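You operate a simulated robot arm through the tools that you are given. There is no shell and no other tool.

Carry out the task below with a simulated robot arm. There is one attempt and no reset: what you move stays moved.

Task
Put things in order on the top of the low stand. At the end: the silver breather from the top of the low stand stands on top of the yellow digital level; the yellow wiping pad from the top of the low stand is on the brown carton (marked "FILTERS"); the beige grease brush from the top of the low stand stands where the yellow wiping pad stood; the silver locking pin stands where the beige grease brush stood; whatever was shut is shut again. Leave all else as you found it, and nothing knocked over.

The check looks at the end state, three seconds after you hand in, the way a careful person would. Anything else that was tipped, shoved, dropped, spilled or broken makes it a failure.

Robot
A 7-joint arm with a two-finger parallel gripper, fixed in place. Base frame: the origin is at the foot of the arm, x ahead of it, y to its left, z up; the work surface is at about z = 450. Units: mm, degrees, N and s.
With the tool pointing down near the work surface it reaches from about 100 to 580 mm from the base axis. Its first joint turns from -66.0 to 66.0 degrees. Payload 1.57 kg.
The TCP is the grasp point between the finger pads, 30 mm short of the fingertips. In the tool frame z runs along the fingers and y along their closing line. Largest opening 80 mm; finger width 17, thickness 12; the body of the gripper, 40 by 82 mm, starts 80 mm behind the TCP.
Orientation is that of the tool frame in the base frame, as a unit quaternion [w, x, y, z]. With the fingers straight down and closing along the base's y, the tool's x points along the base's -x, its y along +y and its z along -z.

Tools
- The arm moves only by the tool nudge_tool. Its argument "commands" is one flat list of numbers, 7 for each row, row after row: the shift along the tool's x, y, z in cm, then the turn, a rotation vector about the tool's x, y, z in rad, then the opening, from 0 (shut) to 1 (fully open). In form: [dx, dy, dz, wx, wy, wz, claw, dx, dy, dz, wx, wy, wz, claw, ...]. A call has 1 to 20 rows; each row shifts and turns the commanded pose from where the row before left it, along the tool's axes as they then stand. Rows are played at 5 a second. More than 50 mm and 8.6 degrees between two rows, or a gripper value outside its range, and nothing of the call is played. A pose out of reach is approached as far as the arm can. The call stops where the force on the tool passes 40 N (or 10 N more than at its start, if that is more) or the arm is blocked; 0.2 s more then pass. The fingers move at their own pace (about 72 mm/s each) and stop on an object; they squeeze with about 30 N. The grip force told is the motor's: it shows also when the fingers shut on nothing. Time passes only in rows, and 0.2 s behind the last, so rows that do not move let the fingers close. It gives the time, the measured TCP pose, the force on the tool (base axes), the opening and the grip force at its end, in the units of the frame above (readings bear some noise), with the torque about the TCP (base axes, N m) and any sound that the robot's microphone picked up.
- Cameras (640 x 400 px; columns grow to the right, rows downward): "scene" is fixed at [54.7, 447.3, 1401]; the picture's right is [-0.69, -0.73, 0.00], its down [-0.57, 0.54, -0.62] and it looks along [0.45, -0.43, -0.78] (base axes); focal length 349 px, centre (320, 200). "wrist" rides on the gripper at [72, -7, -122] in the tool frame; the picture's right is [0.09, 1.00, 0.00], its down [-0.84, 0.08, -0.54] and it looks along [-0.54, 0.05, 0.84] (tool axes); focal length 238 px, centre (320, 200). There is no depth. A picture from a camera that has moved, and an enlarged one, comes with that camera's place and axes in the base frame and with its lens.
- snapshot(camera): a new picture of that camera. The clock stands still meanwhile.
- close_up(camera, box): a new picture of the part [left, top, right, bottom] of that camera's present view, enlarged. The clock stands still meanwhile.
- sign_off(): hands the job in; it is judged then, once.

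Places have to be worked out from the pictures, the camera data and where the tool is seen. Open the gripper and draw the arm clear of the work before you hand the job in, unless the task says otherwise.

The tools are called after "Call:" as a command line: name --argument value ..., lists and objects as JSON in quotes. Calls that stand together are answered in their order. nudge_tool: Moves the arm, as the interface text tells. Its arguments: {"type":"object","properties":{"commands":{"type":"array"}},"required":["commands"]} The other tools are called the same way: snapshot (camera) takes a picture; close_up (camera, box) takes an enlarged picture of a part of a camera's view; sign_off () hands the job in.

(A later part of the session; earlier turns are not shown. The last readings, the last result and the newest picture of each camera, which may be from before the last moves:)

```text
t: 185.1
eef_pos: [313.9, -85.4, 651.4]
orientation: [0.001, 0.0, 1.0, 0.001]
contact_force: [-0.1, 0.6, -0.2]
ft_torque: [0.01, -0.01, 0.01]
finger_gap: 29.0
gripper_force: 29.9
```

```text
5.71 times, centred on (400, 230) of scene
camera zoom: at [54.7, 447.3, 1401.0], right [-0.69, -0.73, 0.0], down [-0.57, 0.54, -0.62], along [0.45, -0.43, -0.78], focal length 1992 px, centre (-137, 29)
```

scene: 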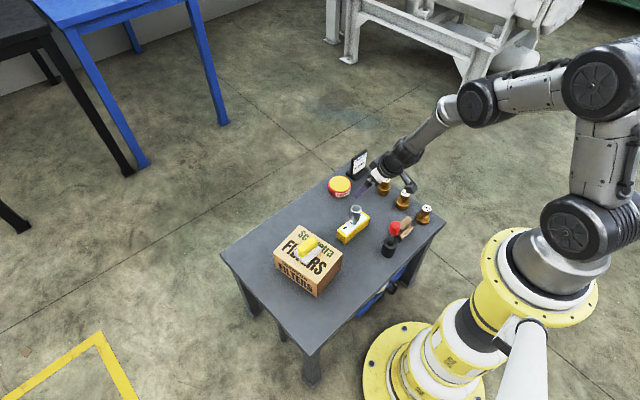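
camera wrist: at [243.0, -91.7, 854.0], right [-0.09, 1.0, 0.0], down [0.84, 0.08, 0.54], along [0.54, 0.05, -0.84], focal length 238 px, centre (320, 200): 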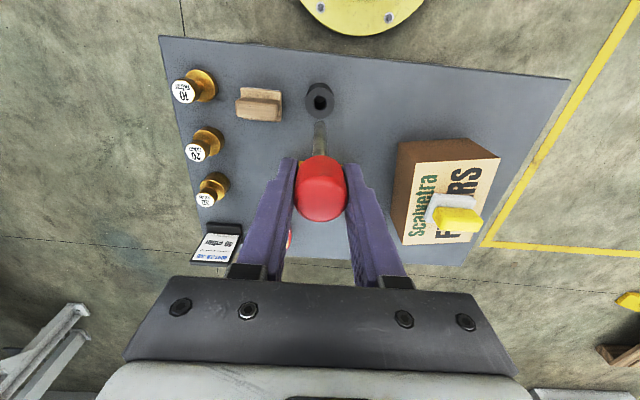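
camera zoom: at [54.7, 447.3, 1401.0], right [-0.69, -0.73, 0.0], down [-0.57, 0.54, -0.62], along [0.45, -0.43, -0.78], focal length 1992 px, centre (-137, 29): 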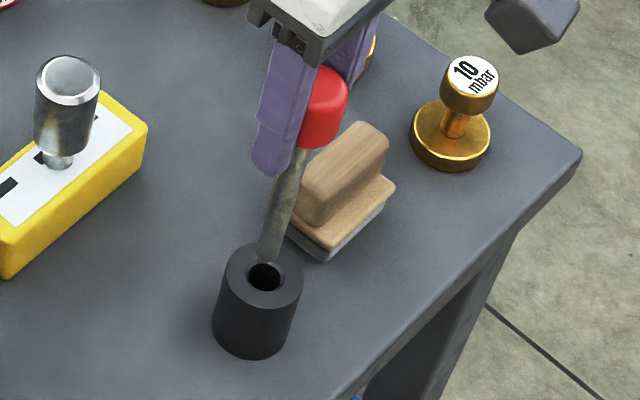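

Aligned with the bore. Lowering further into the bush.

Call:
nudge_tool --commands '[0, 0, 1.0, 0, 0, 0, 0.3, 0, 0, 1.0, 0, 0, 0, 0.3, 0, 0, 1.0, 0, 0, 0, 0.3]'

Call:
nudge_tool --commands '[0, 0, 1.0, 0, 0, 0, 0.3, 0, 0, 1.0, 0, 0, 0, 0.3, 0, 0, 1.0, 0, 0, 0, 0.3]'

Call:
nudge_tool --commands '[0, 0, 0.5, 0, 0, 0, 0.3]'

Call:
nudge_tool --commands '[0, 0, 0.35, 0, 0, 0, 0.3]'

Call:
close_up --camera "scene" --box '[375, 205, 415, 265]'

```text
t: 185.9
eef_pos: [314.6, -86.0, 621.4]
orientation: [0.001, 0.0, 1.0, 0.001]
contact_force: [-1.1, 0.3, -0.6]
ft_torque: [0.02, 0.04, -0.03]
finger_gap: 28.9
gripper_force: 30.2
```

```text
t: 186.7
eef_pos: [315.3, -83.4, 590.7]
orientation: [-0.001, 0.0, 1.0, 0.0]
contact_force: [-1.6, -1.5, 0.8]
ft_torque: [-0.18, 0.21, 0.02]
finger_gap: 28.6
gripper_force: 30.1
```

```text
t: 187.1
eef_pos: [313.9, -83.3, 585.9]
orientation: [0.0, -0.001, 1.0, 0.001]
contact_force: [-1.5, -0.5, -0.7]
ft_torque: [-0.04, 0.17, 0.01]
finger_gap: 29.1
gripper_force: 29.7
```

```text
t: 187.5
eef_pos: [315.3, -83.6, 583.0]
orientation: [0.0, -0.001, 1.0, 0.001]
contact_force: [-2.0, -2.5, 0.4]
ft_torque: [-0.27, 0.34, 0.03]
finger_gap: 28.8
gripper_force: 30.2
```

```text
6.67 times, centred on (395, 235) of scene
camera zoom: at [54.7, 447.3, 1401.0], right [-0.69, -0.73, 0.0], down [-0.57, 0.54, -0.62], along [0.45, -0.43, -0.78], focal length 2324 px, centre (-180, -33)
```

zoom: 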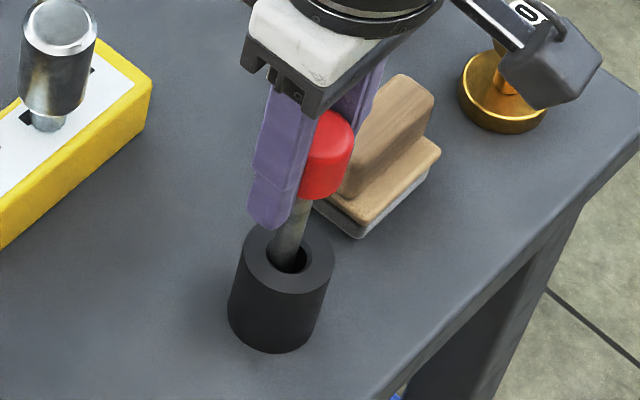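

Seated at its original height; the bush hasn't moved. Releasing and rising.

Call:
nudge_tool --commands '[0, 0, 0, 0, 0, 0, 0.4, 0, 0, 0, 0, 0, 0, 0.55, 0, 0, 0, 0, 0, 0, 0.75, 0, 0, -1.5, 0, 0, 0, 0.8, 0, 0, -3.0, 0, 0, 0, 0.8, 0, 0, -4.0, 0, 0, 0, 0.8, 0, 0, -4.0, 0, 0, 0, 1]'

Call:
close_up --camera "scene" --box '[375, 210, 415, 265]'

Call:
close_up --camera "wrist" --box '[270, 60, 390, 180]'

```text
t: 189.1
eef_pos: [314.7, -86.1, 707.0]
orientation: [0.0, 0.0, 1.0, 0.001]
contact_force: [0.2, 0.5, 0.1]
ft_torque: [0.05, 0.01, -0.02]
finger_gap: 79.9
gripper_force: 0.0
```

```text
7.27 times, centred on (395, 238) of scene
camera zoom: at [54.8, 447.3, 1401.0], right [-0.69, -0.73, 0.0], down [-0.57, 0.54, -0.62], along [0.45, -0.43, -0.78], focal length 2535 px, centre (-226, -73)
```

zoom: 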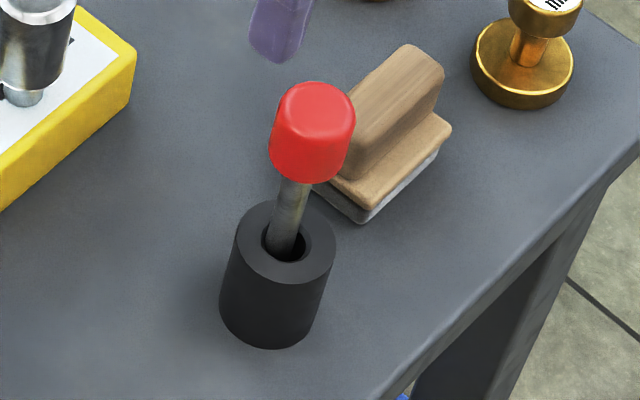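

```text
3.33 times, centred on (330, 120) of wrist
camera zoom: at [242.5, -92.8, 828.9], right [-0.09, 1.0, 0.0], down [0.84, 0.08, 0.54], along [0.54, 0.05, -0.84], focal length 794 px, centre (287, 467)
```

zoom: 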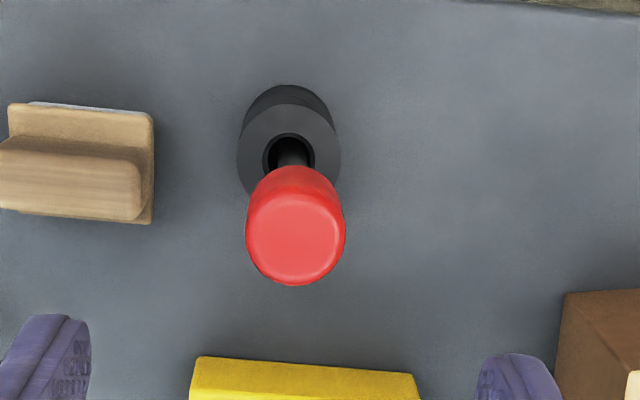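

The peg is back in its bush. I now want a very close look at the grease tin's rim and wall for a lid seam, as it is the only other container on the top. Moving nearer to it.

Call:
nudge_tool --commands '[-3.8, -1.2, 0, 0, 0, 0, 1, -3.8, -1.2, 0, 0, 0, 0, 1, -3.8, -1.2, 0, 0, 0, 0, 1, -3.8, -1.2, 0, 0, 0, 0, 1, -3.8, -1.2, 0, 0, 0, 0, 1, -2.0, -0.6, 2.5, 0, 0, 0, 1, 0, 0, 3.5, 0, 0, 0, 1, 0, 0, 3.5, 0, 0, 0, 1]'

Call:
snapshot --camera "wrist"

Call:
close_up --camera "wrist" --box '[265, 90, 375, 200]'

```text
t: 190.9
eef_pos: [524.2, -150.8, 613.4]
orientation: [0.001, 0.0, 1.0, 0.001]
contact_force: [0.3, 0.5, -0.1]
ft_torque: [0.0, 0.0, 0.01]
finger_gap: 80.0
gripper_force: 0.2
```

```text
taken
camera wrist: at [452.9, -157.9, 735.3], right [-0.09, 1.0, 0.0], down [0.84, 0.08, 0.54], along [0.54, 0.05, -0.84], focal length 238 px, centre (320, 200)
```

wrist: 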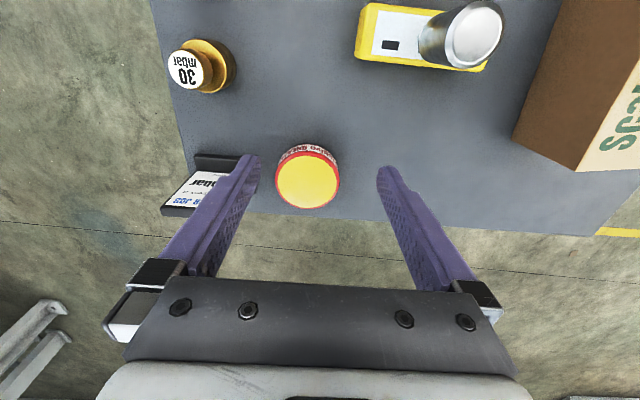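

```text
3.64 times, centred on (320, 145) of wrist
camera zoom: at [452.9, -157.9, 735.3], right [-0.09, 1.0, 0.0], down [0.84, 0.08, 0.54], along [0.54, 0.05, -0.84], focal length 867 px, centre (320, 400)
```

zoom: 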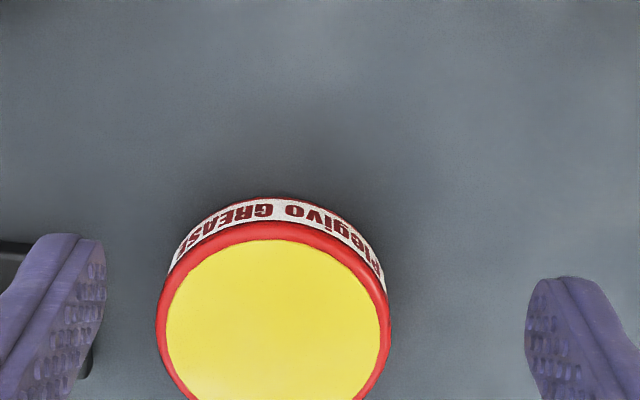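

The tin is a solid painted can. One more thing worth testing: the round blue disc under the stand's open front could be a turntable (it has a handle), which would bring the silver pin-like piece from its back within reach. I'll go back to the low front, gripper closed, to examine it. First travel to the front-left.

Call:
nudge_tool --commands '[0, 0, -3.5, 0, 0, 0, 0.5, 0, 0, -3.5, 0, 0, 0, 0, 0, 0, -2.5, 0, 0, 0, 0, 2.3, 4.2, 0, 0, 0, 0, 0, 2.3, 4.2, 0, 0, 0, 0, 0, 2.3, 4.2, 0, 0, 0, 0, 0, 2.3, 4.2, 0, 0, 0, 0, 0, 2.3, 4.2, 0, 0, 0, 0, 0, 2.3, 4.2, 0, 0, 0, 0, 0, 2.3, 4.2, 0, 0, 0, 0, 0, 2.3, 4.2, 0, 0, 0, 0, 0, 2.3, 4.2, 0, 0, 0, 0, 0, 2.3, 4.2, 0, 0, 0, 0, 0, 2.3, 4.2, 0, 0, 0, 0, 0, 2.3, 4.2, 0, 0, 0, 0, 0, 1.2, 2.4, 0, 0, 0, 0, 0]'

Call:
nudge_tool --commands '[0, 0, 4.4, 0, 0, 0, 0, 0, 0, 4.4, 0, 0, 0, 0, 0, 0, 4.4, 0, 0, 0, 0, 0, 0, 4.4, 0, 0, 0, 0, 0, 0, 4.4, 0, 0, 0, 0, 0, 0, 4.0, 0, 0, 0, 0, 2.0, -3.0, 1.5, 0, 0, 0, 0, 2.0, -3.0, 1.5, 0, 0, 0, 0, 1.5, -3.0, 1.5, 0, 0, 0, 0, 1.0, -3.0, 1.5, 0, 0, 0, 0]'

Call:
snapshot --camera "scene"

```text
t: 194.3
eef_pos: [233.4, 379.2, 710.8]
orientation: [0.0, 0.001, 1.0, 0.001]
contact_force: [0.3, 0.8, -0.2]
ft_torque: [0.0, -0.02, 0.04]
finger_gap: 0.0
gripper_force: 21.4
```

```text
t: 196.5
eef_pos: [172.6, 257.3, 390.5]
orientation: [0.001, -0.002, 1.0, 0.002]
contact_force: [0.6, -0.2, 0.6]
ft_torque: [0.0, 0.01, 0.03]
finger_gap: 0.1
gripper_force: 21.1
```

```text
taken
```

scene: 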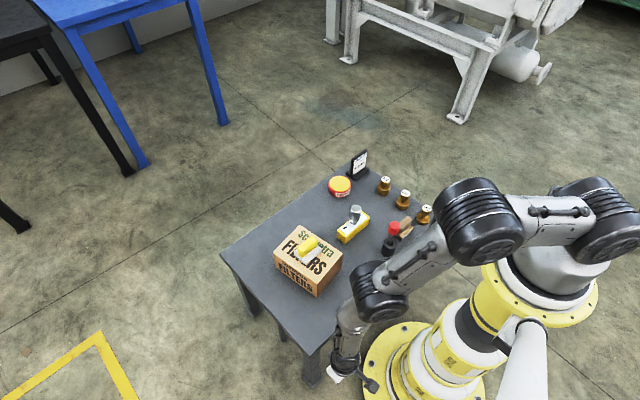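

In front of the stand. I slide toward the middle, lower, and tilt up to look under with the view facing straight ahead.

Call:
nudge_tool --commands '[0, -2.9, 1.4, 0, 0, 0, 0, 0, -2.9, 1.4, 0, 0, 0, 0, 0, -2.0, 1.4, 0, 0, 0, 0, -2.5, 0, 0, 0, -0.14, 0, 0, -2.4, 0, 0.35, 0, -0.14, 0, 0, -2.3, 0, 0.7, 0, -0.14, 0, 0]'

Call:
snapshot --camera "wrist"

Call:
close_up --camera "wrist" --box '[180, 60, 420, 270]'

```text
t: 197.9
eef_pos: [244.6, 180.2, 347.6]
orientation: [0.21, 0.0, 0.978, -0.001]
contact_force: [-0.1, -0.4, -0.4]
ft_torque: [-0.02, 0.01, -0.03]
finger_gap: 0.0
gripper_force: 21.6
```

```text
taken
camera wrist: at [128.1, 173.1, 428.6], right [-0.09, 1.0, -0.04], down [0.54, 0.08, 0.84], along [0.84, 0.05, -0.55], focal length 238 px, centre (320, 200)
```

wrist: 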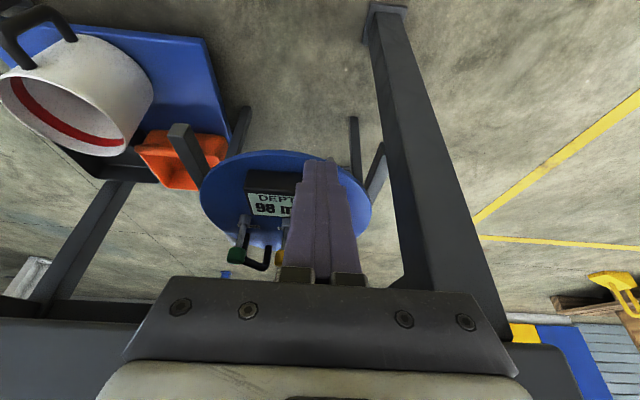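

```text
1.90 times, centred on (300, 165) of wrist
camera zoom: at [128.1, 173.1, 428.6], right [-0.09, 1.0, -0.04], down [0.54, 0.08, 0.84], along [0.84, 0.05, -0.55], focal length 454 px, centre (358, 267)
```

zoom: 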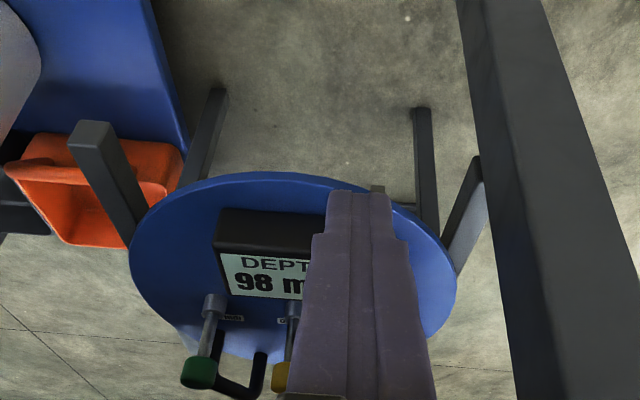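

A clear view of the round stool: it stands on splayed legs. Enlarging its back part and legs to judge whether it can turn.

Call:
close_up --camera "wrist" --box '[150, 90, 310, 210]'

Call:
close_up --camera "wrist" --box '[210, 180, 300, 280]'

Call:
close_up --camera "wrist" --box '[0, 0, 230, 200]'

```text
3.33 times, centred on (230, 150) of wrist
camera zoom: at [128.1, 173.1, 428.6], right [-0.09, 1.0, -0.04], down [0.54, 0.08, 0.84], along [0.84, 0.05, -0.55], focal length 794 px, centre (620, 367)
```

zoom: 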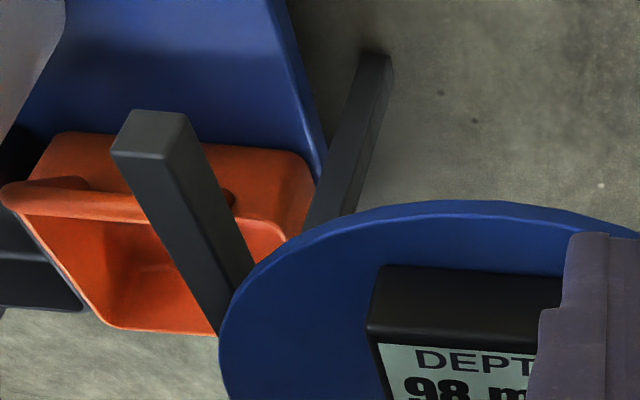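

```text
4.00 times, centred on (255, 230) of wrist
camera zoom: at [128.1, 173.1, 428.6], right [-0.09, 1.0, -0.04], down [0.54, 0.08, 0.84], along [0.84, 0.05, -0.55], focal length 953 px, centre (580, 80)
```

zoom: 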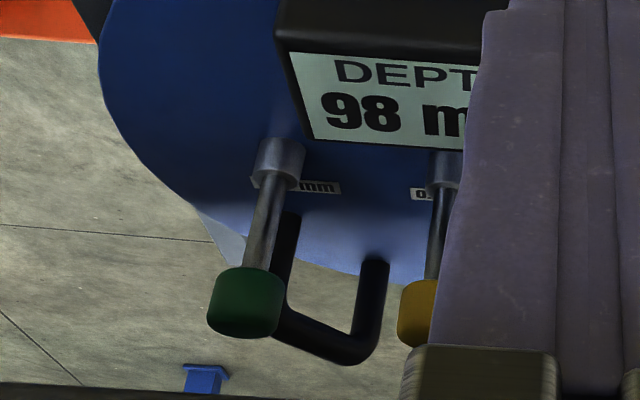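

```text
2.00 times, centred on (115, 100) of wrist
camera zoom: at [128.1, 173.1, 428.6], right [-0.09, 1.0, -0.04], down [0.54, 0.08, 0.84], along [0.84, 0.05, -0.55], focal length 477 px, centre (730, 400)
```

zoom: 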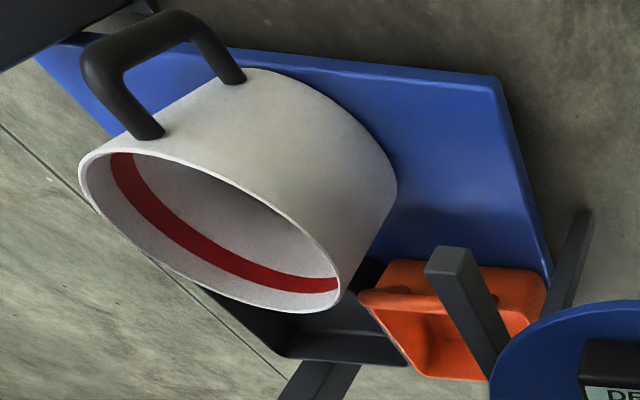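

The stool stands on fixed trestle legs, so it can't turn. That leaves only the steel pin in the bush as reachable. I should look properly at its end: if it's flat, it can stand. Retracing my way out first.

Call:
nudge_tool --commands '[0, 0, 0, 0, 0.14, 0, 0, 2.3, 0, -0.7, 0, 0.14, 0, 0, 2.4, 0, -0.35, 0, 0.14, 0, 0, 2.5, 0, 0, 0, 0, 0, 0, 0, 2.0, -1.4, 0, 0, 0, 0, 0, 2.9, -1.4, 0, 0, 0, 0, 0, 2.9, -1.4, 0, 0, 0, 0, -1.0, 3.0, -1.5, 0, 0, 0, 0, -1.5, 3.0, -1.5, 0, 0, 0, 0, -2.0, 3.0, -1.5, 0, 0, 0, 0, -2.0, 3.0, -1.5, 0, 0, 0, 0]'

Call:
nudge_tool --commands '[0, 0, -4.4, 0, 0, 0, 0, 0, 0, -4.4, 0, 0, 0, 0, 0, 0, -4.4, 0, 0, 0, 0, 0, 0, -4.4, 0, 0, 0, 0, 0, 0, -4.4, 0, 0, 0, 0, 0, 0, -3.5, 0, 0, 0, 0.4, -0.65, -4.65, 0, 0, 0, 0, 0.8, -0.75, -4.65, 0, 0, 0, 0, 0.8, -0.75, -4.65, 0, 0, 0, 0, 0.8, -0.75, -4.65, 0, 0, 0, 0, 0.8, -0.75, -4.65, 0, 0, 0, 0, 0.8, -0.75, -4.65, 0, 0, 0, 0, 0.8, -0.75, -4.65, 0, 0, 0, 0, 0.8, -0.75, -4.65, 0, 0, 0, 0, 0.8, -0.75, -4.65, 0, 0, 0, 0, 0.8, -0.75, -4.65, 0, 0, 0, 0, 0.8]'

Call:
snapshot --camera "wrist"

```text
t: 198.3
eef_pos: [230.0, 172.0, 344.3]
orientation: [0.126, -0.006, 0.992, -0.007]
contact_force: [-2.9, 1.9, 2.5]
ft_torque: [-0.15, -0.38, -0.06]
finger_gap: 0.0
gripper_force: 21.0
stopped in row 2: the force on the tool passed its limit at 79 N (the readings are from after the stop); the commanded pose is now the measured one
```

```text
t: 201.8
eef_pos: [243.8, -289.1, 615.1]
orientation: [0.125, -0.005, 0.992, -0.006]
contact_force: [-0.3, 0.6, 0.8]
ft_torque: [0.0, 0.04, 0.02]
finger_gap: 64.0
gripper_force: 0.0
```

```text
taken
camera wrist: at [143.9, -294.7, 715.1], right [-0.1, 0.99, -0.04], down [0.67, 0.09, 0.73], along [0.73, 0.05, -0.68], focal length 238 px, centre (320, 200)
```

wrist: 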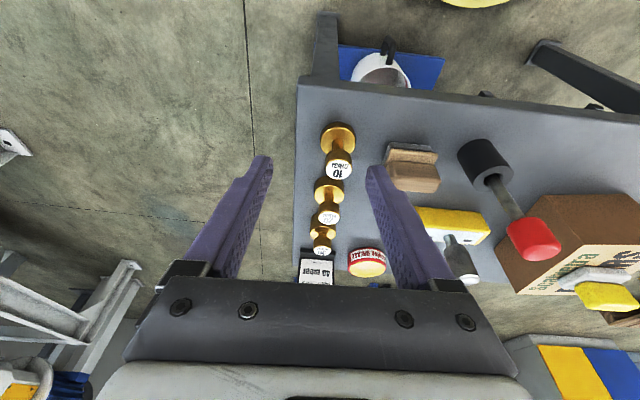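

The first retreat call met a brief contact (probably the gripper against the stand's front edge) and I had wrongly chained the second call to it; it ended safely in mid-air. I must check whether anything on the stand shifted.

Call:
snapshot --camera "scene"

Call:
close_up --camera "scene" --box '[300, 150, 460, 270]'

Call:
close_up --camera "scene" --box '[210, 160, 460, 390]'

```text
taken
```

scene: 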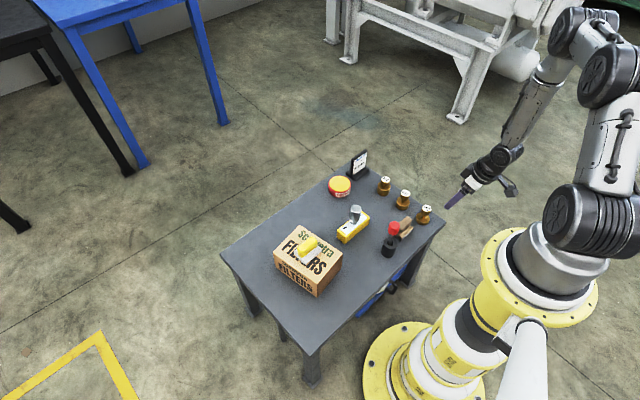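

```text
3.33 times, centred on (380, 210) of scene
camera zoom: at [54.7, 447.4, 1401.0], right [-0.69, -0.73, 0.0], down [-0.57, 0.54, -0.62], along [0.45, -0.43, -0.78], focal length 1162 px, centre (120, 167)
```

zoom: 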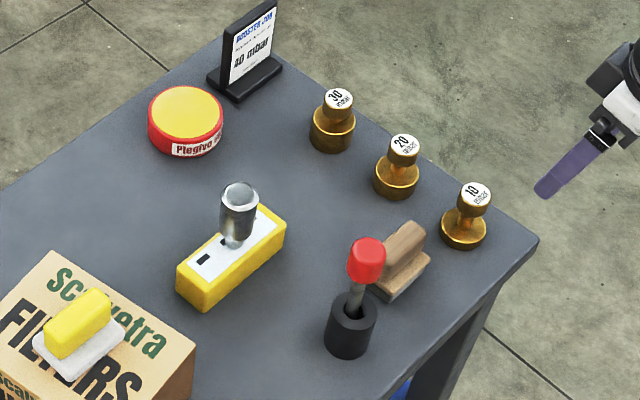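

```text
1.74 times, centred on (335, 275) of scene
camera zoom: at [54.7, 447.4, 1401.0], right [-0.69, -0.73, 0.0], down [-0.57, 0.54, -0.62], along [0.45, -0.43, -0.78], focal length 606 px, centre (294, 70)
```

zoom: 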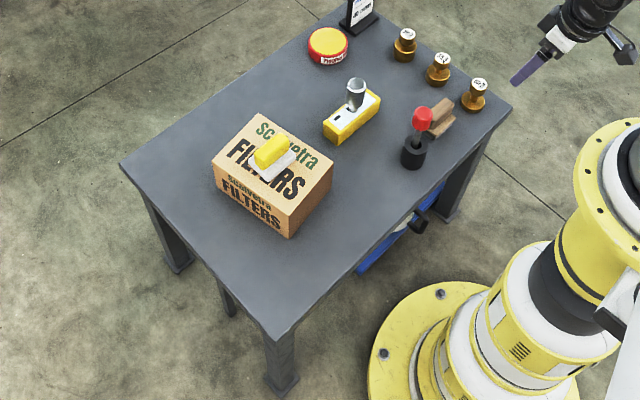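

Nothing on the stand has moved — all positions match the first pictures. I'll straighten the tool and go back above the pin, one call at a time.

Call:
nudge_tool --commands '[-0.5, 0, -2.5, -0.006, 0.126, 0.005, 0.8, -0.3, 0, -3.0, -0.006, 0.126, 0.005, 0.8, 0, 0, -3.0, 0, 0, 0, 0.8, 0, 0, -1.5, 0, 0, 0, 0.8]'

```text
t: 202.8
eef_pos: [230.3, -282.3, 699.6]
orientation: [-0.007, -0.001, 1.0, -0.006]
contact_force: [0.0, 0.1, 0.5]
ft_torque: [-0.01, -0.01, 0.0]
finger_gap: 63.9
gripper_force: 0.0
out of reach, approached as far as the arm can: row 2, 3, 4
```

Call:
nudge_tool --commands '[-1.66, 3.94, -0.24, -0.012, -0.014, 0.002, 0.8, -1.66, 3.94, -0.24, 0, 0, 0, 0.8, -1.66, 3.94, -0.24, 0, 0, 0, 0.8, -1.66, 3.94, -0.24, 0, 0, 0, 0.8, -1.66, 3.94, -0.24, 0, 0, 0, 0.8]'

Call:
close_up --camera "wrist" --box '[270, 60, 390, 180]'

```text
t: 203.9
eef_pos: [309.8, -104.0, 712.9]
orientation: [0.006, -0.034, 0.999, 0.009]
contact_force: [0.4, -0.3, 0.4]
ft_torque: [0.01, 0.02, -0.12]
finger_gap: 63.8
gripper_force: 0.0
out of reach, approached as far as the arm can: row 1, 2
```

```text
3.33 times, centred on (330, 120) of wrist
camera zoom: at [236.8, -117.0, 834.3], right [-0.16, 0.99, 0.01], down [0.82, 0.13, 0.55], along [0.55, 0.1, -0.83], focal length 794 px, centre (287, 467)
```

zoom: 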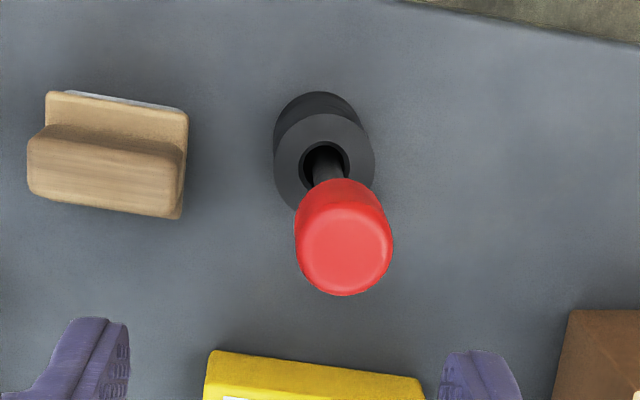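

Small yaw/tilt error to correct, then centre over the pin.

Call:
nudge_tool --commands '[0, 0, 0, 0.018, 0.012, 0.068, 0.8, -0.37, 1.95, 0, 0, 0, 0, 0.8, 0, 0, 0, 0, 0, 0, 0.8]'

Call:
close_up --camera "wrist" --box '[270, 60, 390, 180]'

```text
t: 204.8
eef_pos: [307.3, -83.6, 721.5]
orientation: [-0.001, 0.028, 1.0, 0.008]
contact_force: [0.1, -0.6, -0.2]
ft_torque: [0.01, -0.02, -0.01]
finger_gap: 63.7
gripper_force: 0.0
out of reach, approached as far as the arm can: row 2
```

```text
3.33 times, centred on (330, 120) of wrist
camera zoom: at [235.9, -89.0, 842.7], right [-0.04, 1.0, 0.02], down [0.84, 0.02, 0.54], along [0.54, 0.03, -0.84], focal length 794 px, centre (287, 467)
```

zoom: 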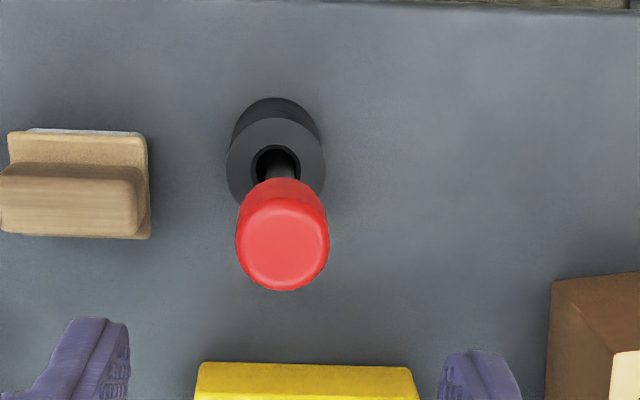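

The arm posture got near a joint limit here. I'll go via a roomy pose in the middle to recover its usual posture.

Call:
nudge_tool --commands '[-2.75, 2.1, -0.5, 0, 0, 0, 0.8, -2.75, 2.1, -0.5, 0, 0, 0, 0.8, -2.75, 2.1, -0.5, 0, 0, 0, 0.8, -2.75, 2.1, -0.5, 0, 0, 0, 0.8, 0, 0, 0, 0.016, -0.002, -0.056, 0.8]'

```text
t: 205.9
eef_pos: [359.7, -27.6, 714.6]
orientation: [0.024, 0.004, 1.0, 0.003]
contact_force: [-0.4, -0.2, 0.9]
ft_torque: [0.0, -0.01, -0.04]
finger_gap: 63.8
gripper_force: 0.1
out of reach, approached as far as the arm can: row 1, 2, 3, 4
```

Still limited; let me see the arm's posture.

Call:
snapshot --camera "scene"

```text
taken
```

scene: 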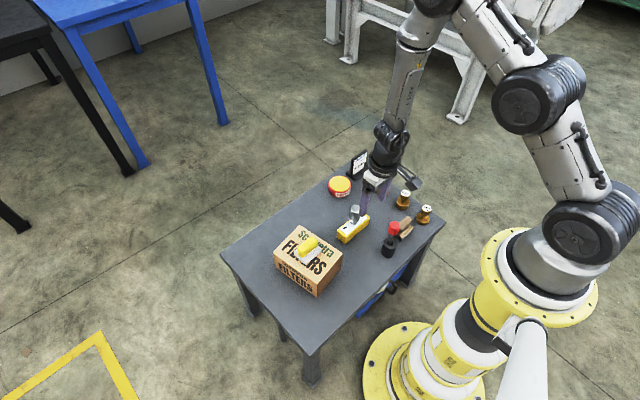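

The posture looks sane. I'll continue moving to the middle and see whether it recovers.

Call:
nudge_tool --commands '[-2.0, 1.5, 0, 0, 0, 0, 0.8, -2.0, 1.5, 0, 0, 0, 0, 0.8, -2.0, 1.5, 0, 0, 0, 0, 0.8, 0, 0, 0, 0, 0, 0, 0.8]'

```text
t: 206.9
eef_pos: [387.9, -4.0, 716.5]
orientation: [0.025, 0.006, 1.0, 0.011]
contact_force: [0.0, -0.4, -0.2]
ft_torque: [-0.02, 0.02, -0.03]
finger_gap: 64.1
gripper_force: 0.1
out of reach, approached as far as the arm can: row 1, 2, 3
```

Call:
nudge_tool --commands '[1.0, 4.0, 0, 0.011, -0.025, -0.006, 0.8, 1.0, 4.0, 0, 0.011, -0.025, -0.006, 0.8, 1.0, 4.0, 0, 0, 0, 0, 0.8, 1.0, 4.0, 0, 0, 0, 0, 0.8, 1.0, 4.0, 0, 0, 0, 0, 0.8]'

Call:
snapshot --camera "scene"

```text
t: 208.2
eef_pos: [336.9, 198.1, 710.9]
orientation: [0.049, 0.0, 0.999, -0.007]
contact_force: [0.0, 0.0, 0.5]
ft_torque: [-0.02, 0.03, -0.03]
finger_gap: 64.1
gripper_force: 0.2
```

```text
taken
```

scene: 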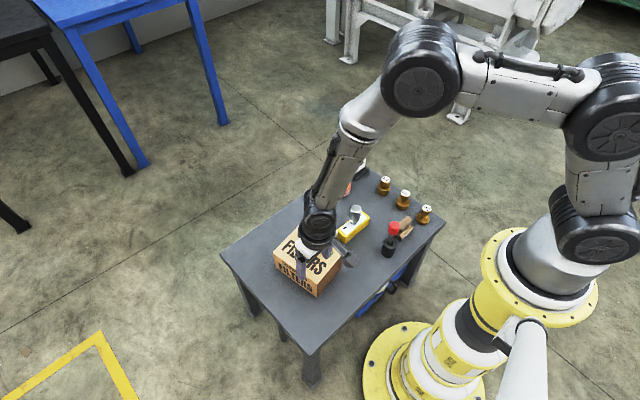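

Free again here. Correcting the small tilt and trying the approach toward the pin anew.

Call:
nudge_tool --commands '[0, 0, 0, -0.014, 0.098, 0, 0.8, 0.5, -4.0, 0, 0, 0, 0, 0.8, 0.5, -4.0, 0, 0, 0, 0, 0.8, 0.5, -4.0, 0, 0, 0, 0, 0.8, 0.4, -4.0, 0, 0, 0, 0, 0.8, 0.4, -4.0, 0, 0, 0, 0, 0.8]'

```text
t: 209.6
eef_pos: [314.2, -5.8, 710.8]
orientation: [0.001, 0.0, 1.0, -0.001]
contact_force: [0.3, -0.3, -0.3]
ft_torque: [0.0, 0.02, 0.01]
finger_gap: 64.0
gripper_force: 0.0
```

Recovered. Moving over the pin now.

Call:
nudge_tool --commands '[0, -4.0, 0, 0, 0, 0, 0.8, 0, -3.8, 0, 0, 0, 0, 0.8, 0, 0, 0, 0, 0, 0, 0.8]'

Call:
close_up --camera "wrist" --box '[270, 60, 390, 180]'

```text
t: 210.3
eef_pos: [316.2, -84.2, 710.0]
orientation: [0.0, 0.002, 1.0, -0.001]
contact_force: [0.1, -0.9, 0.2]
ft_torque: [0.02, -0.02, 0.01]
finger_gap: 64.3
gripper_force: 0.1
```

```text
3.33 times, centred on (330, 120) of wrist
camera zoom: at [244.3, -89.4, 832.0], right [-0.09, 1.0, 0.0], down [0.84, 0.08, 0.54], along [0.54, 0.05, -0.84], focal length 794 px, centre (287, 467)
```

zoom: 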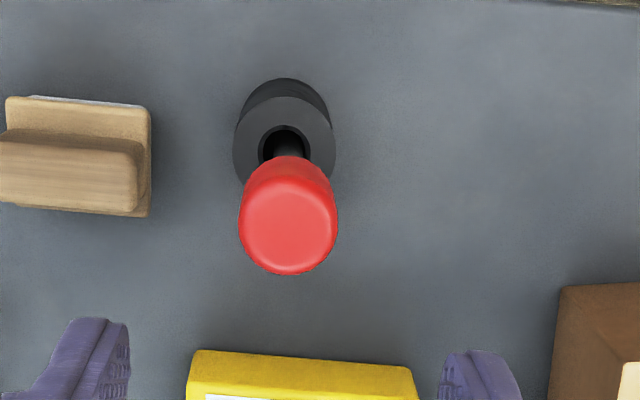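

Descending and gripping the knob again to inspect the pin's end.

Call:
nudge_tool --commands '[0.2, -0.05, 3.5, 0, 0, 0, 0.8, 0, 0, 3.5, 0, 0, 0, 0.8, 0, 0, 2.5, 0, 0, 0, 0.8, 0, 0, 2.0, 0, 0, 0, 0.8, 0, 0, 1.2, 0, 0, 0, 0.8, 0, 0, 0, 0, 0, 0, 0.5, 0, 0, 0, 0, 0, 0, 0.4, 0, 0, 0, 0, 0, 0, 0.3, 0, 0, 0, 0, 0, 0, 0.3]'

```text
t: 212.3
eef_pos: [313.1, -82.7, 583.5]
orientation: [0.0, 0.0, 1.0, -0.001]
contact_force: [0.6, 0.8, 0.5]
ft_torque: [0.01, 0.03, 0.01]
finger_gap: 29.3
gripper_force: 30.1
```

Call:
nudge_tool --commands '[0, 0, -0.5, 0, 0, 0, 0.3, 0, 0, -1.0, 0, 0, 0, 0.3, 0, 0, -1.5, 0, 0, 0, 0.3, 0, 0, -2.0, 0, 0, 0, 0.3, 0, 0, -2.0, 0, 0, 0, 0.3, 0, 0, -2.0, 0, 0, 0, 0.3, 0, 0, -2.0, 0, 0, 0, 0.3, 0, 0, -2.0, 0, 0, 0, 0.3, 0, 0, -2.0, 0, 0, 0, 0.3]'

Call:
close_up --camera "scene" --box '[395, 185, 420, 225]'

Call:
close_up --camera "scene" --box '[395, 205, 411, 221]'

```text
t: 214.3
eef_pos: [313.1, -83.0, 735.0]
orientation: [-0.001, 0.001, 1.0, -0.001]
contact_force: [-0.3, -0.4, 0.5]
ft_torque: [-0.01, -0.02, 0.0]
finger_gap: 28.8
gripper_force: 30.0
```

```text
10.00 times, centred on (408, 205) of scene
camera zoom: at [54.8, 447.3, 1401.0], right [-0.69, -0.73, 0.0], down [-0.57, 0.54, -0.62], along [0.45, -0.43, -0.78], focal length 3486 px, centre (-555, 150)
```

zoom: 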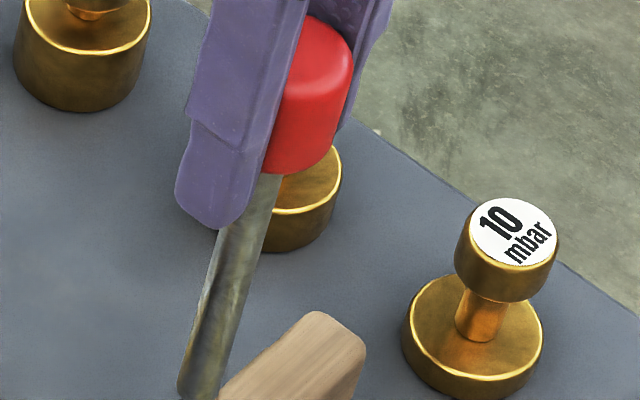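

```text
16.00 times, centred on (403, 213) of scene
camera zoom: at [54.8, 447.3, 1401.0], right [-0.69, -0.73, 0.0], down [-0.57, 0.54, -0.62], along [0.45, -0.43, -0.78], focal length 5578 px, centre (-1008, -8)
```

zoom: 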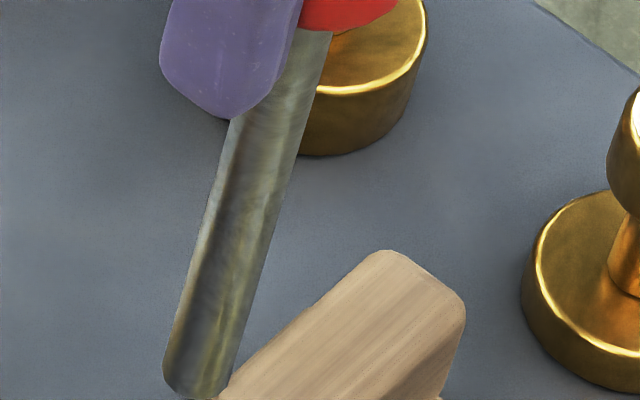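

Call:
close_up --camera "scene" --box '[392, 216, 406, 230]'

Call:
close_up --camera "wrist" --box '[300, 100, 340, 150]'

```text
16.00 times, centred on (399, 223) of scene
camera zoom: at [54.8, 447.3, 1401.0], right [-0.69, -0.73, 0.0], down [-0.57, 0.54, -0.62], along [0.45, -0.43, -0.78], focal length 5578 px, centre (-944, -168)
```

zoom: 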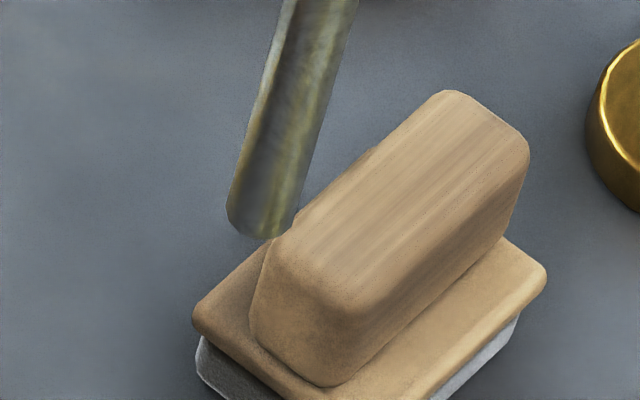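

```text
8.00 times, centred on (320, 125) of wrist
camera zoom: at [240.9, -89.3, 855.6], right [-0.09, 1.0, 0.0], down [0.84, 0.08, 0.54], along [0.54, 0.05, -0.84], focal length 1907 px, centre (320, 800)
```

zoom: 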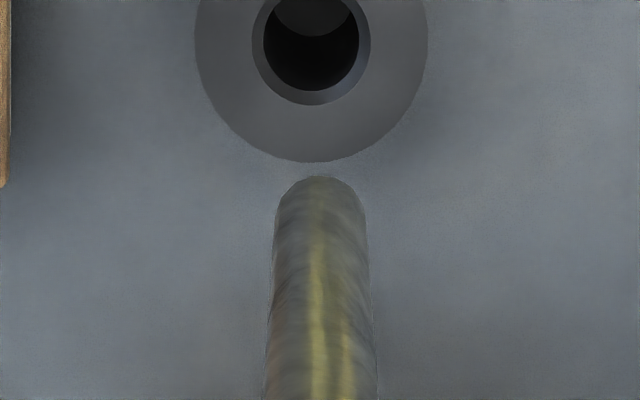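

The end is only a small bevelled nose — a peg made for this bush, not something that stands on its own. So it's not the item; I'll put it back, leaning as it originally did.

Call:
nudge_tool --commands '[-0.1, -0.1, 2.0, 0, 0, 0, 0.3, 0, 0, 2.0, 0, 0, 0, 0.3, 0, 0, 2.0, 0, 0, 0, 0.3, 0, 0, 2.0, 0, 0, 0, 0.3, 0, 0, 1.0, 0, 0, 0, 0.3]'

Call:
close_up --camera "wrist" --box '[280, 80, 360, 200]'

```text
t: 215.6
eef_pos: [313.7, -84.3, 644.0]
orientation: [0.0, 0.0, 1.0, -0.001]
contact_force: [0.3, 0.3, -0.7]
ft_torque: [0.01, 0.0, 0.0]
finger_gap: 28.9
gripper_force: 30.1
```

```text
3.33 times, centred on (320, 140) of wrist
camera zoom: at [242.9, -90.7, 765.0], right [-0.09, 1.0, 0.0], down [0.84, 0.08, 0.54], along [0.54, 0.05, -0.84], focal length 794 px, centre (320, 400)
```

zoom: 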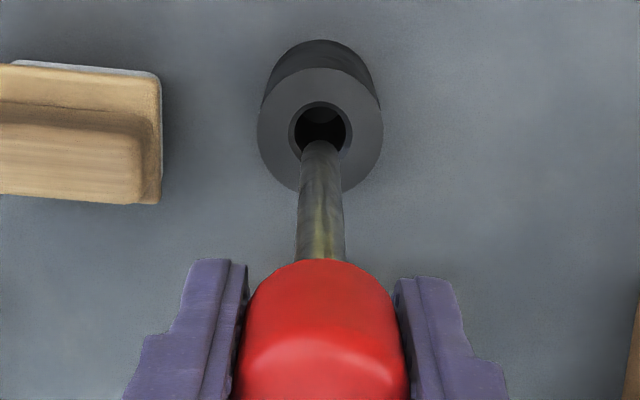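

Aligned over the bore. Lowering into the bush in steps.

Call:
nudge_tool --commands '[0, 0, 1.0, 0, 0, 0, 0.3, 0, 0, 1.0, 0, 0, 0, 0.3, 0, 0, 1.0, 0, 0, 0, 0.3]'

```text
t: 216.3
eef_pos: [313.2, -83.7, 613.1]
orientation: [0.0, 0.0, 1.0, -0.001]
contact_force: [-1.7, -1.9, 0.9]
ft_torque: [-0.14, 0.08, 0.04]
finger_gap: 28.8
gripper_force: 29.6
```

Call:
nudge_tool --commands '[0.05, -0.1, 1.0, 0, 0, 0, 0.3, 0, 0, 1.0, 0, 0, 0, 0.3]'

```text
t: 216.9
eef_pos: [312.5, -85.0, 593.7]
orientation: [0.0, 0.001, 1.0, -0.001]
contact_force: [0.4, -0.1, -0.2]
ft_torque: [-0.01, -0.02, -0.01]
finger_gap: 28.8
gripper_force: 30.0
```

Call:
nudge_tool --commands '[0, 0, 0.6, 0, 0, 0, 0.3, 0, 0, 0.35, 0, 0, 0, 0.3]'

```text
t: 217.6
eef_pos: [312.9, -84.9, 584.2]
orientation: [0.0, 0.001, 1.0, -0.001]
contact_force: [-0.7, -0.3, -0.3]
ft_torque: [0.02, -0.04, -0.01]
finger_gap: 28.9
gripper_force: 30.1
```

Seated without side load. Releasing and rising.

Call:
nudge_tool --commands '[0, 0, 0.05, 0, 0, 0, 0.3, 0, 0, 0, 0, 0, 0, 0.42, 0, 0, 0, 0, 0, 0, 0.55, 0, 0, 0, 0, 0, 0, 0.75, 0, 0, -1.5, 0, 0, 0, 0.8, 0, 0, -3.0, 0, 0, 0, 0.8, 0, 0, -4.0, 0, 0, 0, 0.8, 0, 0, -4.0, 0, 0, 0, 1]'

Call:
close_up --camera "scene" --box '[375, 210, 415, 265]'

```text
t: 219.3
eef_pos: [313.3, -84.0, 708.0]
orientation: [0.0, 0.0, 1.0, -0.001]
contact_force: [-0.4, 0.4, 0.5]
ft_torque: [-0.01, -0.01, 0.02]
finger_gap: 79.9
gripper_force: 0.1
```

```text
7.27 times, centred on (395, 238) of scene
camera zoom: at [54.8, 447.3, 1401.0], right [-0.69, -0.73, 0.0], down [-0.57, 0.54, -0.62], along [0.45, -0.43, -0.78], focal length 2535 px, centre (-226, -73)
```

zoom: 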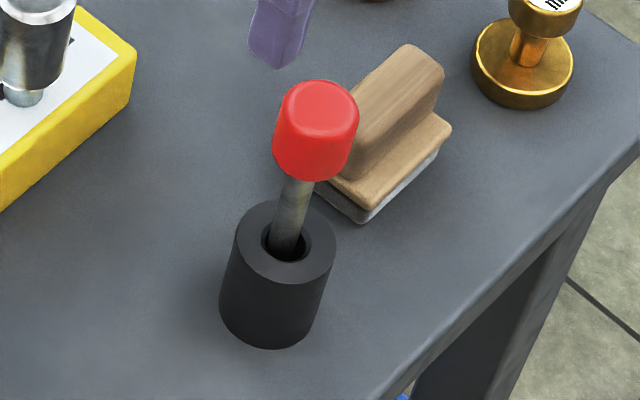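

Restored to within ~2 mm. Now a maximum-zoom look at the tin's rim from the fixed camera.

Call:
close_up --camera "scene" --box '[326, 174, 354, 200]'

Call:
close_up --camera "scene" --box '[340, 184, 354, 198]'

Call:
close_up --camera "scene" --box '[268, 248, 290, 270]'

Call:
close_up --camera "scene" --box '[310, 268, 332, 300]'

```text
15.38 times, centred on (340, 187) of scene
camera zoom: at [54.8, 447.3, 1401.0], right [-0.69, -0.73, 0.0], down [-0.57, 0.54, -0.62], along [0.45, -0.43, -0.78], focal length 5363 px, centre (12, 400)
```

zoom: 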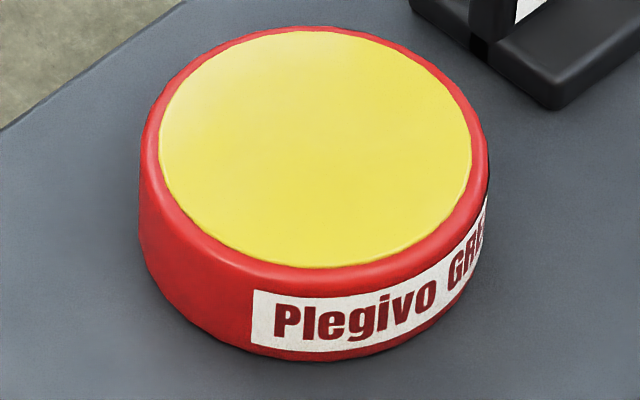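

```text
16.00 times, centred on (347, 191) of scene
camera zoom: at [54.8, 447.3, 1401.0], right [-0.69, -0.73, 0.0], down [-0.57, 0.54, -0.62], along [0.45, -0.43, -0.78], focal length 5578 px, centre (-112, 344)
```

zoom: 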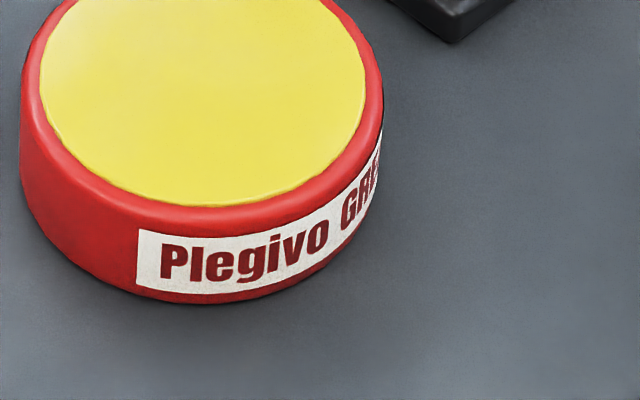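

```text
16.00 times, centred on (279, 259) of scene
camera zoom: at [54.8, 447.3, 1401.0], right [-0.69, -0.73, 0.0], down [-0.57, 0.54, -0.62], along [0.45, -0.43, -0.78], focal length 5578 px, centre (976, -744)
```

zoom: 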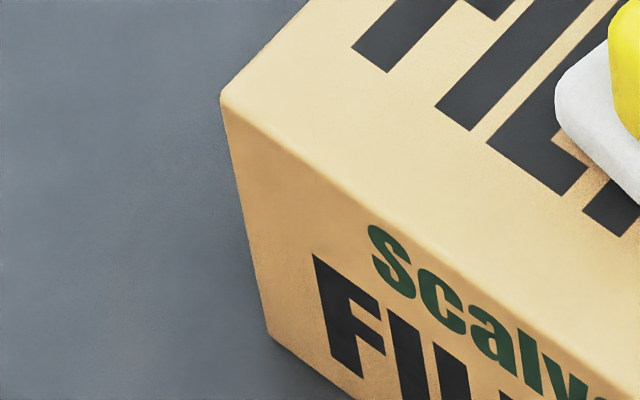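

```text
12.50 times, centred on (321, 284) of scene
camera zoom: at [54.8, 447.3, 1401.0], right [-0.69, -0.73, 0.0], down [-0.57, 0.54, -0.62], along [0.45, -0.43, -0.78], focal length 4357 px, centre (308, -850)
```

zoom: 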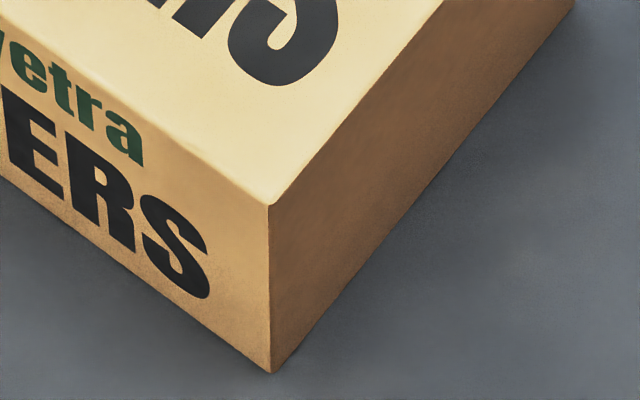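

Neither tin nor carton has any seam: nothing on the top can be opened, and everything under the stand is out of the arm's reach. The steel pin with the red knob is therefore the only thing that fits "silver locking pin"; its nose has a flat face, so it can be stood up with care. I'll take it out again and check how upright it hangs.

Call:
nudge_tool --commands '[0.2, -0.05, 3.5, 0, 0, 0, 0.8, 0, 0, 3.5, 0, 0, 0, 0.8, 0, 0, 2.5, 0, 0, 0, 0.8, 0, 0, 1.8, 0, 0, 0, 0.8, 0, 0, 1.1, 0, 0, 0, 0.8, 0, 0, 0, 0, 0, 0, 0.5, 0, 0, 0, 0, 0, 0, 0.4, 0, 0, 0, 0, 0, 0, 0.3, 0, 0, 0, 0, 0, 0, 0.3]'

```text
t: 221.3
eef_pos: [311.9, -84.5, 583.4]
orientation: [-0.001, 0.001, 1.0, -0.001]
contact_force: [-0.2, 0.1, -0.3]
ft_torque: [-0.02, 0.01, -0.03]
finger_gap: 28.9
gripper_force: 30.4
```

Call:
nudge_tool --commands '[0, 0, -0.5, 0, 0, 0, 0.3, 0, 0, -1.0, 0, 0, 0, 0.3, 0, 0, -1.5, 0, 0, 0, 0.3, 0, 0, -2.0, 0, 0, 0, 0.3, 0, 0, -2.0, 0, 0, 0, 0.3, 0, 0, -2.0, 0, 0, 0, 0.3, 0, 0, -2.0, 0, 0, 0, 0.3, 0, 0, -2.0, 0, 0, 0, 0.3, 0, 0, -2.0, 0, 0, 0, 0.3]'

Call:
close_up --camera "scene" --box '[392, 200, 416, 230]'

Call:
close_up --camera "wrist" --box '[280, 80, 360, 220]'

```text
t: 223.3
eef_pos: [310.6, -84.4, 734.4]
orientation: [0.0, 0.001, 1.0, -0.001]
contact_force: [-0.2, -0.6, -0.9]
ft_torque: [-0.01, 0.04, 0.0]
finger_gap: 28.9
gripper_force: 30.2
```

```text
13.33 times, centred on (404, 215) of scene
camera zoom: at [54.8, 447.3, 1401.0], right [-0.69, -0.73, 0.0], down [-0.57, 0.54, -0.62], along [0.45, -0.43, -0.78], focal length 4648 px, centre (-800, 0)
```

zoom: 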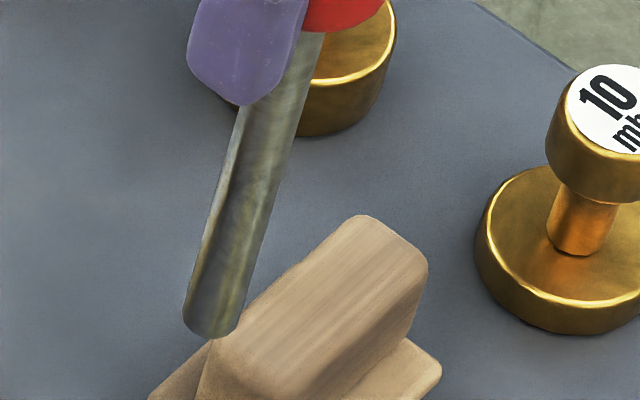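

```text
2.86 times, centred on (320, 150) of wrist
camera zoom: at [239.1, -91.3, 855.5], right [-0.09, 1.0, 0.0], down [0.84, 0.08, 0.54], along [0.54, 0.05, -0.84], focal length 681 px, centre (320, 343)
```

zoom: 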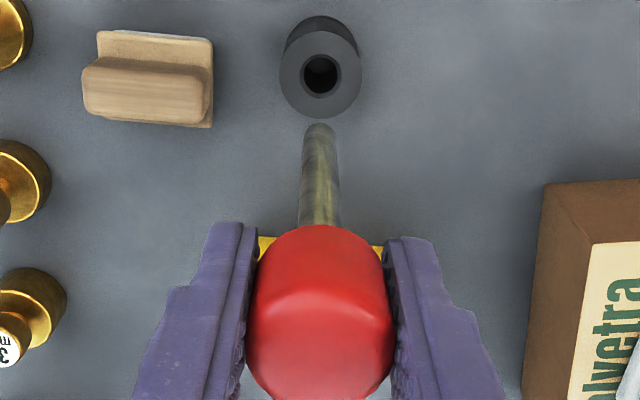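

The pin hangs within about 0.6° of vertical. I apply that small correction and carry it, high over the level, to the brush's former spot (541,−67).

Call:
nudge_tool --commands '[-1.5, 0.1, 0, 0, -0.01, 0, 0.3, -2.9, 0.2, 0, 0, 0, 0, 0.3, -2.9, 0.2, 0, 0, 0, 0, 0.3, -2.9, 0.2, 0, 0, 0, 0, 0.3, -2.9, 0.2, 0, 0, 0, 0, 0.3, -2.9, 0.2, 0, 0, 0, 0, 0.3, -2.9, 0.2, 0, 0, 0, 0, 0.3, -2.9, 0.2, 0, 0, 0, 0, 0.3, -1.6, 0.2, 0, 0, 0, 0, 0.3, 0, 0, 0, 0, 0, 0, 0.3]'

Call:
snapshot --camera "wrist"

Call:
close_up --camera "scene" --box '[310, 150, 380, 230]'

```text
t: 225.6
eef_pos: [545.1, -68.4, 735.6]
orientation: [0.005, 0.002, 1.0, 0.0]
contact_force: [0.9, -0.1, 0.1]
ft_torque: [-0.02, 0.03, 0.0]
finger_gap: 28.9
gripper_force: 30.2
```

```text
taken
camera wrist: at [472.3, -74.7, 857.1], right [-0.09, 1.0, 0.0], down [0.83, 0.08, 0.55], along [0.55, 0.05, -0.84], focal length 238 px, centre (320, 200)
```

wrist: 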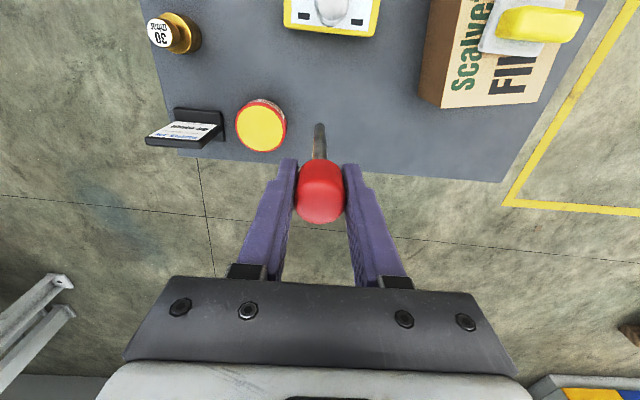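

```text
5.00 times, centred on (345, 190) of scene
camera zoom: at [54.8, 447.3, 1401.0], right [-0.69, -0.73, 0.0], down [-0.57, 0.54, -0.62], along [0.45, -0.43, -0.78], focal length 1743 px, centre (195, 250)
```

zoom: 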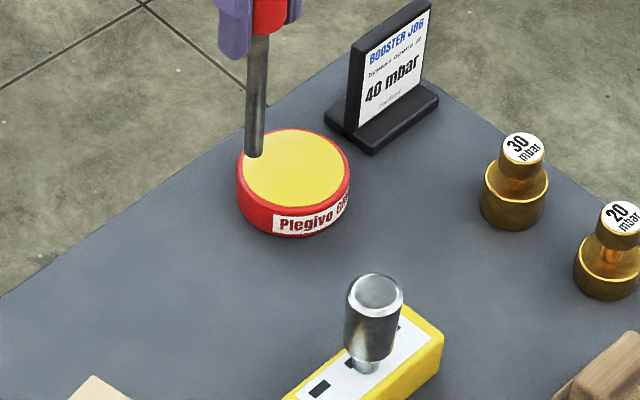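

Over the spot. Measuring the pin's uprightness here from the fixed camera.

Call:
close_up --camera "scene" --box '[334, 152, 354, 184]'

Call:
close_up --camera "wrist" --box '[295, 115, 345, 235]'

```text
12.50 times, centred on (344, 168) of scene
camera zoom: at [54.8, 447.3, 1401.0], right [-0.69, -0.73, 0.0], down [-0.57, 0.54, -0.62], along [0.45, -0.43, -0.78], focal length 4357 px, centre (20, 600)
```

zoom: 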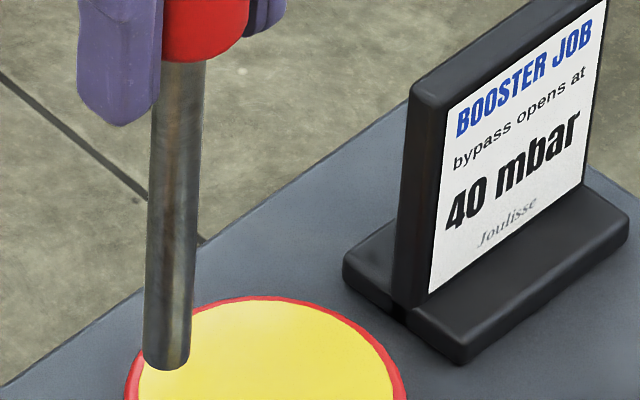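

```text
3.33 times, centred on (320, 175) of wrist
camera zoom: at [472.3, -74.7, 857.1], right [-0.09, 1.0, 0.0], down [0.83, 0.08, 0.55], along [0.55, 0.05, -0.84], focal length 794 px, centre (320, 283)
```

zoom: 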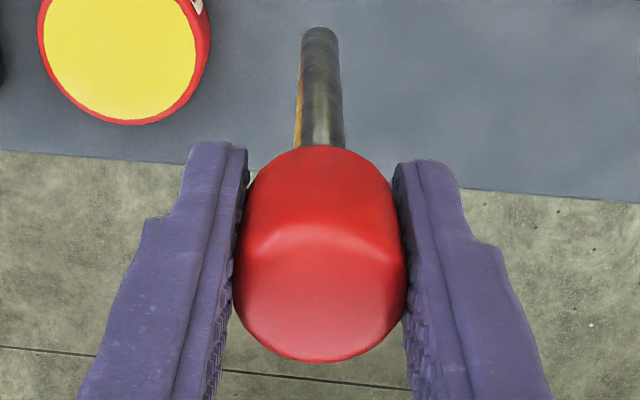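

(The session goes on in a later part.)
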